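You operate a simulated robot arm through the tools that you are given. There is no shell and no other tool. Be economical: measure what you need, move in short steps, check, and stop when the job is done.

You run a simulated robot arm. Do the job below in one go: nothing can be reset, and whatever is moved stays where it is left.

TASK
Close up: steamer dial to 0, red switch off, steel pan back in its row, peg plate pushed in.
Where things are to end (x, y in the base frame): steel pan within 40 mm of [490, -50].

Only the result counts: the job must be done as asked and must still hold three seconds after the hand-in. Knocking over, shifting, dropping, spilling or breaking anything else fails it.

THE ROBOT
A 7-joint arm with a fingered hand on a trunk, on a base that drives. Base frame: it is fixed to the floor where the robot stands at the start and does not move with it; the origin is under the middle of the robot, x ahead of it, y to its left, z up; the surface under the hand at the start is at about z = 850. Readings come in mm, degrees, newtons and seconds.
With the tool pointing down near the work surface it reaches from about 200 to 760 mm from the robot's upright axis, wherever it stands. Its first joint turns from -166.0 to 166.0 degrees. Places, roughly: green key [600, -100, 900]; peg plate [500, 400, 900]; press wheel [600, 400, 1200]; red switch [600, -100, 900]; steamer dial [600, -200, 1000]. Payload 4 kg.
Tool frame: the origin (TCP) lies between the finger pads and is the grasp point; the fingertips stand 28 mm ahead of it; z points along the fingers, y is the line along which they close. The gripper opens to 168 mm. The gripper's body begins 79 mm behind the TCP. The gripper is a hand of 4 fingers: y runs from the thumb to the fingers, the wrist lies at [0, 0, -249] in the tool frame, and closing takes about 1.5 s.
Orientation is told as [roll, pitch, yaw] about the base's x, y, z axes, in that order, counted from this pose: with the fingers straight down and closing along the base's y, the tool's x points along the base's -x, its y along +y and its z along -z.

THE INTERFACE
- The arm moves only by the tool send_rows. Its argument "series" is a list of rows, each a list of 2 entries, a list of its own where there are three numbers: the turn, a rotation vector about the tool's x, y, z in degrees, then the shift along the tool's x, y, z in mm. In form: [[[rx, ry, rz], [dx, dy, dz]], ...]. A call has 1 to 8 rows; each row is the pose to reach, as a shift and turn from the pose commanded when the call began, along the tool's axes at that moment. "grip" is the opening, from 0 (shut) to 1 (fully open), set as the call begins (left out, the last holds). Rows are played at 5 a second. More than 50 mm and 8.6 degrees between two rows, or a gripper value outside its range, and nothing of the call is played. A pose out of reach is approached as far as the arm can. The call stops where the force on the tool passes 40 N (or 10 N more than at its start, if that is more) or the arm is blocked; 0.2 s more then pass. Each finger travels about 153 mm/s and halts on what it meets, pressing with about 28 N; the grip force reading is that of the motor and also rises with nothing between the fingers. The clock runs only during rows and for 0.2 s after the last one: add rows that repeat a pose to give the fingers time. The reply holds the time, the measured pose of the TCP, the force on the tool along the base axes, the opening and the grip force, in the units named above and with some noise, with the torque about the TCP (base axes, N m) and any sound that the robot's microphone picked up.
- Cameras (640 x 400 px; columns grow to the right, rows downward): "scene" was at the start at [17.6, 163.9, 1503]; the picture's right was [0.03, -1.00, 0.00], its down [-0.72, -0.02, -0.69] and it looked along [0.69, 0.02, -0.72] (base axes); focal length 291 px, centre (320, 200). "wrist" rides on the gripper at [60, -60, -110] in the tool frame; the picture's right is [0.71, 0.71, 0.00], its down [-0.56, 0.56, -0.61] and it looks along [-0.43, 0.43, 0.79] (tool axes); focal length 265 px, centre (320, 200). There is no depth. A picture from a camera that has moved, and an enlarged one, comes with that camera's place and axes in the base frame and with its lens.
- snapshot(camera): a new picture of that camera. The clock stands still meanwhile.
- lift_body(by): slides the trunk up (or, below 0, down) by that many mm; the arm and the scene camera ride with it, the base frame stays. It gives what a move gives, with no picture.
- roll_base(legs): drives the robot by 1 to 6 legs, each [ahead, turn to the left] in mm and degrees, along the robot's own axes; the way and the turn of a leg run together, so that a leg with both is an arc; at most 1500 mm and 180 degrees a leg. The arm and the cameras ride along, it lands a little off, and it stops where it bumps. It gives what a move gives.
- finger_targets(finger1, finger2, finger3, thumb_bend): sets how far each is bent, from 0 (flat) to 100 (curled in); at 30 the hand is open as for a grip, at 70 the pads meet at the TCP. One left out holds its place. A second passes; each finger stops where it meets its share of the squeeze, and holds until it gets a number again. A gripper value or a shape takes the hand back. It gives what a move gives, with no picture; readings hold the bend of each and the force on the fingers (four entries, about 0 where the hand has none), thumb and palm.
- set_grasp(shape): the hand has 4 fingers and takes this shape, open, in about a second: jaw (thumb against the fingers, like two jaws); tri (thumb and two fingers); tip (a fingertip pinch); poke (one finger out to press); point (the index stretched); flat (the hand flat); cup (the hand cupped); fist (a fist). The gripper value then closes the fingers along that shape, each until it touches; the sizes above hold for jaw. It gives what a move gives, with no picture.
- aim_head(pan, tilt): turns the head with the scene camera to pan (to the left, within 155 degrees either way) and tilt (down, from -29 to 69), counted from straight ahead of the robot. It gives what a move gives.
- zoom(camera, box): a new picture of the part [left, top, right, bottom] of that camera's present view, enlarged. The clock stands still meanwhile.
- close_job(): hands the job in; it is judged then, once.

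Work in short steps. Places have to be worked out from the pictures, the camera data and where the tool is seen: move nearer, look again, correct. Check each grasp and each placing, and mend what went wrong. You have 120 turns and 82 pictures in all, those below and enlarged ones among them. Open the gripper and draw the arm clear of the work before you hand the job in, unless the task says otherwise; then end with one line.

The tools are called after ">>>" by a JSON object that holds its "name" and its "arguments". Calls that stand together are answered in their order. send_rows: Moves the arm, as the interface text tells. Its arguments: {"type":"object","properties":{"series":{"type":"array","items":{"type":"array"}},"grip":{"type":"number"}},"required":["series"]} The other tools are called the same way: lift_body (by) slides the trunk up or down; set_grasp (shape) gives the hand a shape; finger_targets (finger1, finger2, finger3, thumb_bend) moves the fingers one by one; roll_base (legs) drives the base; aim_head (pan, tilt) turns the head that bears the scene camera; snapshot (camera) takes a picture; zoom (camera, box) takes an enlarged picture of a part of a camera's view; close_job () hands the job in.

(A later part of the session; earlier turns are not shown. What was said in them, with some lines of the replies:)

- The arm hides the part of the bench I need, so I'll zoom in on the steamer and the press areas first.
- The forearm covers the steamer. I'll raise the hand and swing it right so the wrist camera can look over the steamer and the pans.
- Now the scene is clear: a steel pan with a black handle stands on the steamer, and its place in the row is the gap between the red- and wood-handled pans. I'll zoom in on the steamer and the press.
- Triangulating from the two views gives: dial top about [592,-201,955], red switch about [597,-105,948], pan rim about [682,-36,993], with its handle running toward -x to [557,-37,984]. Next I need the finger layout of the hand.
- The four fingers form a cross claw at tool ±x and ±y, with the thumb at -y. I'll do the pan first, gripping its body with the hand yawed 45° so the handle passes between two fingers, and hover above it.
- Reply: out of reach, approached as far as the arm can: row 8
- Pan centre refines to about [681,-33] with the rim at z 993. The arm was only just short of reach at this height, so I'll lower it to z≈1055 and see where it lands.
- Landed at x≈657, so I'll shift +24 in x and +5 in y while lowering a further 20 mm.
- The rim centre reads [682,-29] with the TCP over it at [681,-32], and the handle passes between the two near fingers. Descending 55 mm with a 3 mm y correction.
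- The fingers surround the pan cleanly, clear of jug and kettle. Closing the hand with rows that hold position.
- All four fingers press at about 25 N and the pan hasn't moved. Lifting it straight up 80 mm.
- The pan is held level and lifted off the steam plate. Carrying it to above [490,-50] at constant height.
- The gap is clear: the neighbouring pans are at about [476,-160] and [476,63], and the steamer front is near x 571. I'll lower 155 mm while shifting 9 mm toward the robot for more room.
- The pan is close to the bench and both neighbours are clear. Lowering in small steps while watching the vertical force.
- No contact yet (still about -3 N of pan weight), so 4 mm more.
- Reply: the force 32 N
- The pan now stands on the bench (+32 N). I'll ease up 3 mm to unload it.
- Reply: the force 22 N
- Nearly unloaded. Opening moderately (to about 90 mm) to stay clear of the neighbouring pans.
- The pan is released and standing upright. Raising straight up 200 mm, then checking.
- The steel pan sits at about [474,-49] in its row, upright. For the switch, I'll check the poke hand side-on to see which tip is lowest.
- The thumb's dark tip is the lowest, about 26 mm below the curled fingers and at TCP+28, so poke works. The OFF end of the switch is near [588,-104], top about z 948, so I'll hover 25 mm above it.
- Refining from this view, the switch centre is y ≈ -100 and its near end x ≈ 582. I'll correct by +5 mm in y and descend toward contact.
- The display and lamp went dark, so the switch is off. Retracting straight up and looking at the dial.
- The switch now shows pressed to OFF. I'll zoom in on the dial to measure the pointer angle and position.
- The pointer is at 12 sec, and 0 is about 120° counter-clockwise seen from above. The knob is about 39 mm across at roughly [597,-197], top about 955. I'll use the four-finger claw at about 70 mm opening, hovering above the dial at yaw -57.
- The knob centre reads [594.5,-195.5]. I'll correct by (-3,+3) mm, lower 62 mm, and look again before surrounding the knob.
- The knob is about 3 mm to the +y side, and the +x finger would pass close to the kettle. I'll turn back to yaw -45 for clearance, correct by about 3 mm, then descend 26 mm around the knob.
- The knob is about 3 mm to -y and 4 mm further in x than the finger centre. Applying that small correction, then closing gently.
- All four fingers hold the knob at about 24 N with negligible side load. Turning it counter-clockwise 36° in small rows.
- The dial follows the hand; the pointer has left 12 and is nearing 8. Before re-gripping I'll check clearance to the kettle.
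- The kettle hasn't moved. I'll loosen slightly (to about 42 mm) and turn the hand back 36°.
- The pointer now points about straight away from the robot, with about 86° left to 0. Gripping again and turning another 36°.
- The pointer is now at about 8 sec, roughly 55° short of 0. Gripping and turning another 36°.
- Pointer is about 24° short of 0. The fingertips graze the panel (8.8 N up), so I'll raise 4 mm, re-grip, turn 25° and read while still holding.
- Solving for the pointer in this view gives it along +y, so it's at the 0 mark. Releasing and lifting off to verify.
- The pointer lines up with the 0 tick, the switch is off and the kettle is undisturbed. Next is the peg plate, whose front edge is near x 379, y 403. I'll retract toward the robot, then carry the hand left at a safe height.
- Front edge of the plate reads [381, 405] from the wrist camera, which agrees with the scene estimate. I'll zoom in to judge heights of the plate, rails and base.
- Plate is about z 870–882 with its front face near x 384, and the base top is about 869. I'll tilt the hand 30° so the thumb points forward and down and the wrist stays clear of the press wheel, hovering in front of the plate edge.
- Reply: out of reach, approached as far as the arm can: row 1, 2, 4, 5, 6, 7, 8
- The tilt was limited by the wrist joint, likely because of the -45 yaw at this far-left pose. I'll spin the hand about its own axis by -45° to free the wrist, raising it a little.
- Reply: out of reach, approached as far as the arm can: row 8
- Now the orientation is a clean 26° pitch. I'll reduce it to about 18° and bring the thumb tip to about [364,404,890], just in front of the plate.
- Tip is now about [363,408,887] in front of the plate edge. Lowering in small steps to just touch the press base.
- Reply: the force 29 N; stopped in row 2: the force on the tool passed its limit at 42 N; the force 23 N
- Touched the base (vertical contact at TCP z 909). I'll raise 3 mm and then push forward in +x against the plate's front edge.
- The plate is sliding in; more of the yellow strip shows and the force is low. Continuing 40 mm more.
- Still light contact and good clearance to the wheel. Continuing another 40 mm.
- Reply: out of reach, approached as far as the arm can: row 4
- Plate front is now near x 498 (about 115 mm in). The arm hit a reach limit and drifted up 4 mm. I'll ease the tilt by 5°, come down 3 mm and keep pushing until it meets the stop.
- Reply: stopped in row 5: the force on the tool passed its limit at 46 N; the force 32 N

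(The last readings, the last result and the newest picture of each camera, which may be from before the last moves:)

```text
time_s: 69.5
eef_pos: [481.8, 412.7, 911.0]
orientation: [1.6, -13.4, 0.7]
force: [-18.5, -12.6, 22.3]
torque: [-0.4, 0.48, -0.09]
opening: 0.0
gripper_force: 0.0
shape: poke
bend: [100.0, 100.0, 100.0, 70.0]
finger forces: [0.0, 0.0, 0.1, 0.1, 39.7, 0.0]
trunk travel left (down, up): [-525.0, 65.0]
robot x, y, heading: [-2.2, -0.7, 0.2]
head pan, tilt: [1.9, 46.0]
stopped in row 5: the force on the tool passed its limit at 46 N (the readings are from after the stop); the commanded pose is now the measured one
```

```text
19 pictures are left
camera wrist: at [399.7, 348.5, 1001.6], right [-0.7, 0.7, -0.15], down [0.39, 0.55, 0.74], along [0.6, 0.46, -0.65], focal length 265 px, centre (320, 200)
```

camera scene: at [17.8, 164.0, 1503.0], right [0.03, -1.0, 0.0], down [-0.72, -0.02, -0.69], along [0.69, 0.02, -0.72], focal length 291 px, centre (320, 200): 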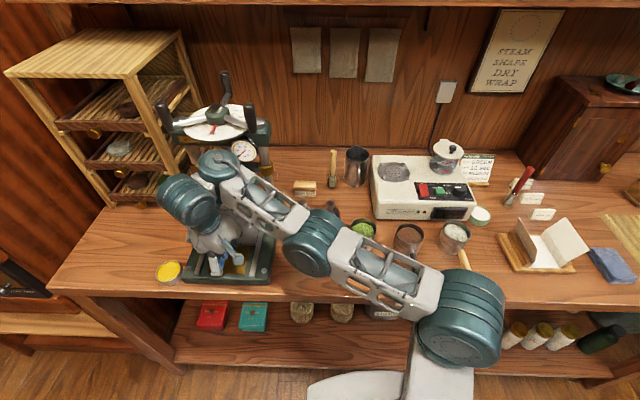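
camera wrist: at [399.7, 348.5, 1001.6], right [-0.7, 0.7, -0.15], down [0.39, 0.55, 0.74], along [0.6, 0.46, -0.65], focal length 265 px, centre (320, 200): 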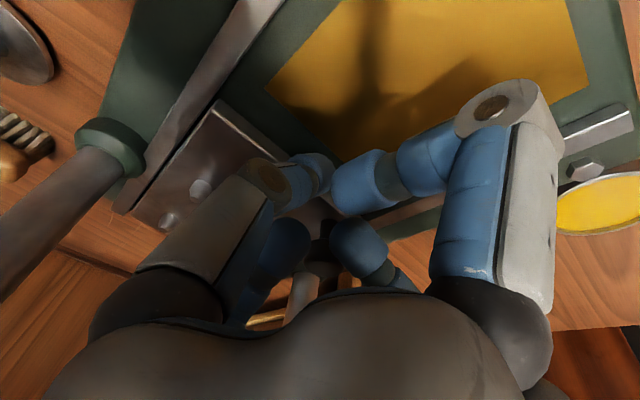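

Resistance appeared, but some of it comes from pressing on the base. I'll lift 4 mm and push again to see whether the plate is truly at its stop.

>>> {"name": "send_rows", "arguments": {"series": [[[0, 0, 0], [2, -3, -4.4]], [[0, 0, 0], [2, -3, -4.4]], [[0, 0, 0], [-2.5, -3, -3.4]], [[0, 0, 0], [-5.5, -3, -2.7]], [[0, 0, 0], [-8.5, -3, -2]], [[0, 0, 0], [-11.5, -3, -1.3]], [[0, 0, 0], [-14.5, -3, -0.6]], [[0, 0, 0], [-14.5, -3, -0.6]]]}}

>>> {"name": "zoom", "arguments": {"camera": "scene", "box": [160, 90, 300, 290]}}

```text
time_s: 70.6
eef_pos: [482.1, 414.0, 910.0]
orientation: [1.4, -13.0, 1.5]
force: [-17.4, -10.7, 15.0]
torque: [-0.35, 0.43, -0.11]
opening: 0.2
gripper_force: 0.0
shape: poke
bend: [100.0, 100.0, 100.0, 70.0]
finger forces: [0.0, 0.1, 0.1, 0.0, 32.2, 0.0]
trunk travel left (down, up): [-525.0, 65.0]
robot x, y, heading: [-1.6, 0.2, 0.4]
head pan, tilt: [1.9, 46.0]
stopped in row 5: the force on the tool passed its limit at 46 N (the readings are from after the stop); the commanded pose is now the measured one
```

```text
2.00 times, centred on (230, 190) of scene
camera zoom: at [12.2, 161.3, 1503.6], right [0.04, -1.0, 0.0], down [-0.72, -0.03, -0.7], along [0.7, 0.03, -0.72], focal length 582 px, centre (500, 220)
```

zoom: 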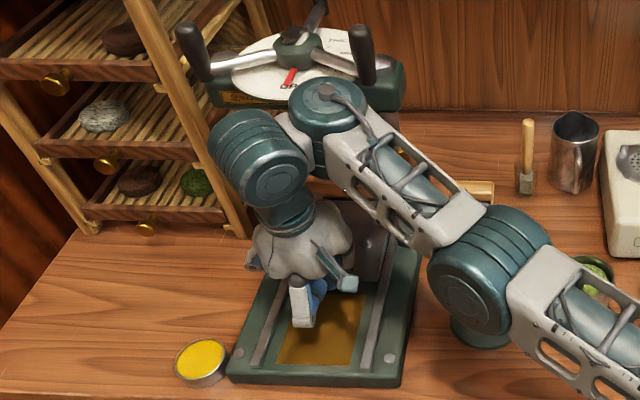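

Same stop position with rising force, all through the thumb, so the plate seems to be at its end stop. Backing off toward the robot and then up to inspect.

>>> {"name": "send_rows", "arguments": {"series": [[[0, 0, 0], [20, 0, -7]], [[0, 0, 0], [45, 0, -15]], [[0, 0, 0], [80, 0, -24]], [[0, 0, 0], [115, 0, -35]], [[0, 0, 0], [105, 0, -80]], [[0, 0, 0], [95, 0, -125]], [[0, 0, 0], [85, 0, -165]]]}}

>>> {"name": "send_rows", "arguments": {"series": [[[0, 0, 0], [0, -45, 0]], [[0, 0, 0], [0, -90, 0]], [[0, 0, 0], [0, -135, 0]], [[0, 0, 0], [0, -180, 0]], [[0, 0, 0], [0, -225, 0]], [[0, 0, 0], [0, -270, 0]], [[0, 0, 0], [0, -315, 0]], [[0, 0, 0], [0, -360, 0]]]}}

>>> {"name": "snapshot", "arguments": {"camera": "scene"}}

>>> {"name": "zoom", "arguments": {"camera": "scene", "box": [150, 90, 310, 290]}}

```text
time_s: 72.2
eef_pos: [371.6, 406.7, 1052.5]
orientation: [1.3, -12.7, 1.4]
force: [0.8, -0.4, -0.3]
torque: [0.0, 0.03, -0.03]
opening: 0.0
gripper_force: 0.1
shape: poke
bend: [100.0, 100.0, 100.0, 70.0]
finger forces: [0.1, 0.1, 0.0, 0.0, 0.0, 0.0]
trunk travel left (down, up): [-525.0, 65.0]
robot x, y, heading: [-2.6, -2.8, 0.4]
head pan, tilt: [1.9, 46.0]
```

```text
time_s: 74.0
eef_pos: [396.3, 53.4, 1060.8]
orientation: [1.2, -12.7, 1.2]
force: [-0.5, 0.0, -0.1]
torque: [-0.03, 0.01, -0.01]
opening: 0.1
gripper_force: 0.0
shape: poke
bend: [100.0, 100.0, 100.0, 70.0]
finger forces: [0.1, 0.0, 0.0, 0.0, 0.0, 0.0]
out of reach, approached as far as the arm can: row 6, 7, 8
trunk travel left (down, up): [-525.0, 65.0]
robot x, y, heading: [-1.0, -0.0, 0.1]
head pan, tilt: [1.9, 46.0]
```

```text
17 pictures are left
camera scene: at [15.7, 163.4, 1503.1], right [0.04, -1.0, 0.0], down [-0.72, -0.03, -0.69], along [0.69, 0.03, -0.72], focal length 291 px, centre (320, 200)
```

scene: 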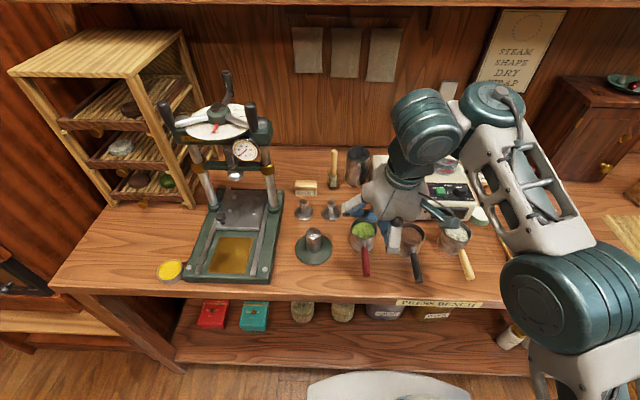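

```text
2.00 times, centred on (230, 190) of scene
camera zoom: at [15.7, 163.4, 1503.1], right [0.04, -1.0, 0.0], down [-0.72, -0.03, -0.69], along [0.69, 0.03, -0.72], focal length 582 px, centre (500, 220)
```

zoom: 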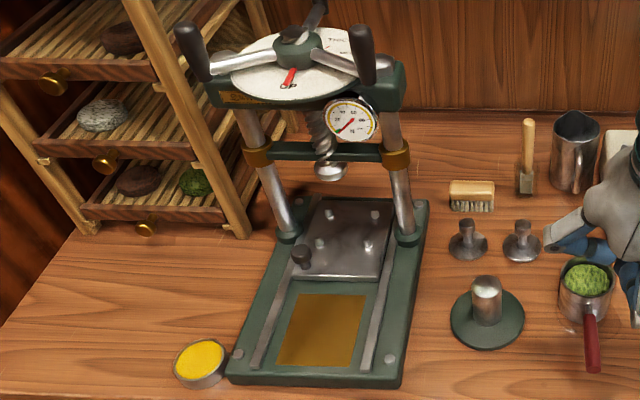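

The plate is now far under the press. I'll zoom in on its rear edge versus the rail ends to confirm the end stop.

>>> {"name": "zoom", "arguments": {"camera": "scene", "box": [200, 170, 290, 240]}}

>>> {"name": "zoom", "arguments": {"camera": "scene", "box": [340, 180, 500, 290]}}

```text
5.71 times, centred on (245, 205) of scene
camera zoom: at [15.7, 163.4, 1503.1], right [0.04, -1.0, 0.0], down [-0.72, -0.03, -0.69], along [0.69, 0.03, -0.72], focal length 1663 px, centre (749, 171)
```

zoom: 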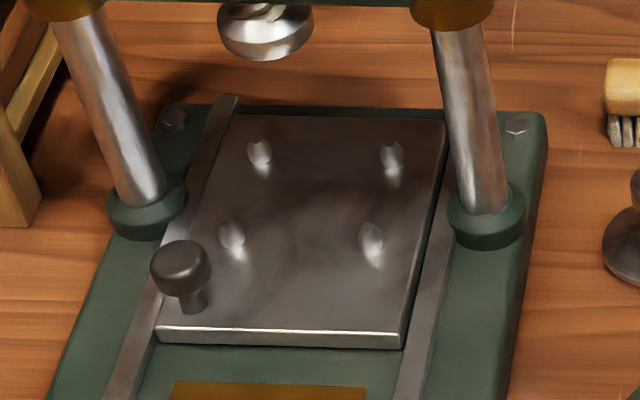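

```text
3.64 times, centred on (420, 235) of scene
camera zoom: at [15.7, 163.4, 1503.1], right [0.04, -1.0, 0.0], down [-0.72, -0.03, -0.69], along [0.69, 0.03, -0.72], focal length 1058 px, centre (-44, 73)
```

zoom: 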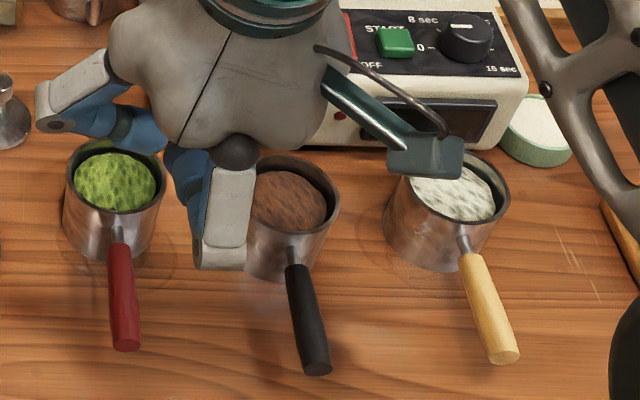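

The plate sits at the rear of its rails; sliding took about 1 N and then it stopped hard above 40 N, so it is in. Now I'll raise the arm clear, open the hand, and do a final check of the dial.

>>> {"name": "send_rows", "arguments": {"series": [[[0, 0, 0], [0, 0, -40]], [[0, 0, 0], [0, 0, -80]], [[0, 0, 0], [10, 0, -120]], [[0, 0, 0], [20, 0, -150]]]}}

>>> {"name": "set_grasp", "arguments": {"shape": "jaw"}}

>>> {"name": "send_rows", "arguments": {"series": [[[0, 0, 0], [20, 40, 0]], [[0, 0, 0], [40, 80, 0]], [[0, 0, 0], [50, 120, 0]], [[0, 0, 0], [50, 160, 0]]], "grip": 1}}

>>> {"name": "snapshot", "arguments": {"camera": "scene"}}

>>> {"name": "zoom", "arguments": {"camera": "scene", "box": [400, 160, 500, 230]}}

```text
time_s: 75.0
eef_pos: [342.3, 45.0, 1203.2]
orientation: [1.1, -12.8, 1.3]
force: [-0.2, 0.6, 0.0]
torque: [0.02, 0.02, -0.03]
opening: 0.1
gripper_force: 0.1
shape: poke
bend: [100.0, 100.0, 100.0, 70.0]
finger forces: [0.0, 0.1, 0.0, 0.0, 0.0, 0.0]
trunk travel left (down, up): [-525.0, 65.0]
robot x, y, heading: [1.2, -2.9, 0.3]
head pan, tilt: [1.9, 46.0]
```

```text
time_s: 75.9
eef_pos: [343.4, 45.8, 1203.3]
orientation: [1.4, -12.8, 1.3]
force: [-0.9, 1.0, -0.3]
torque: [-0.02, 0.0, -0.01]
opening: 168.1
gripper_force: 0.0
shape: jaw
bend: [30.0, 30.0, 30.0, 30.0]
finger forces: [0.0, 0.0, 0.0, 0.1, 0.0, 0.1]
trunk travel left (down, up): [-525.0, 65.0]
robot x, y, heading: [0.6, -2.2, 0.5]
head pan, tilt: [1.9, 46.0]
```

```text
time_s: 76.9
eef_pos: [291.2, 205.5, 1196.1]
orientation: [1.1, -12.7, 1.2]
force: [0.2, -0.3, 0.4]
torque: [-0.02, 0.01, 0.0]
opening: 167.8
gripper_force: 0.0
shape: jaw
bend: [30.0, 30.0, 30.0, 30.0]
finger forces: [0.2, 0.1, 0.1, 0.1, 0.0, 0.0]
trunk travel left (down, up): [-525.0, 65.0]
robot x, y, heading: [-0.6, -0.0, 0.5]
head pan, tilt: [1.9, 46.0]
```

```text
13 pictures are left
camera scene: at [15.9, 165.0, 1502.9], right [0.04, -1.0, 0.0], down [-0.72, -0.03, -0.69], along [0.69, 0.03, -0.72], focal length 291 px, centre (320, 200)
```

scene: 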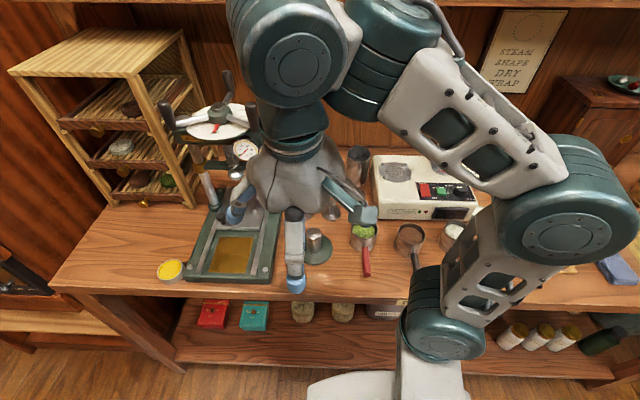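

```text
5.71 times, centred on (450, 195) of scene
camera zoom: at [15.9, 165.0, 1502.9], right [0.04, -1.0, 0.0], down [-0.72, -0.03, -0.69], along [0.69, 0.03, -0.72], focal length 1663 px, centre (-423, 229)
```

zoom: 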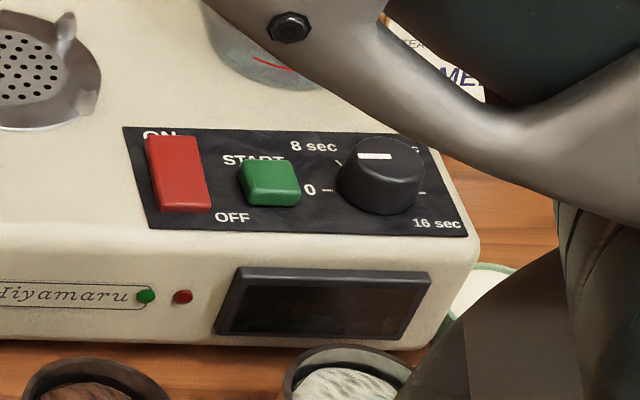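

Switch off, lamp and display dark, pan in its row. I'll take one closer look at the dial angle.

>>> {"name": "zoom", "arguments": {"camera": "scene", "box": [445, 180, 480, 202]}}

```text
16.00 times, centred on (462, 191) of scene
camera zoom: at [15.9, 165.0, 1502.9], right [0.04, -1.0, 0.0], down [-0.72, -0.03, -0.69], along [0.69, 0.03, -0.72], focal length 4657 px, centre (-1960, 344)
```

zoom: 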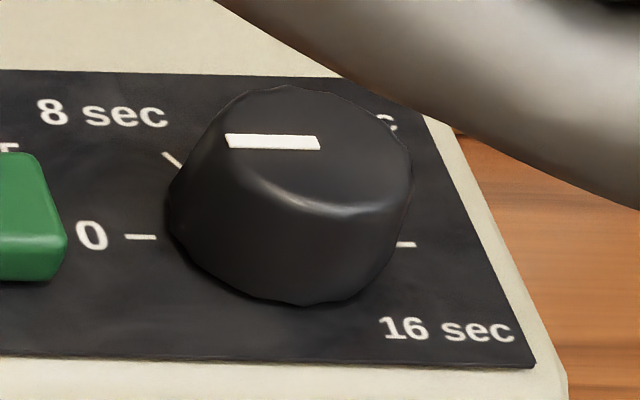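

The pointer is parallel to the 0 tick line to within about 1°. All four parts are done, the hand is open and the arm is clear, so I'm handing the job in.

>>> {"name": "close_job", "arguments": {}}

```text
The job is handed in.
```

All four parts are done and the job is handed in: the dial points at 0, the red switch is off, the steel pan stands at about [481, -53] in its row, and the peg plate is pushed in until it stopped hard.
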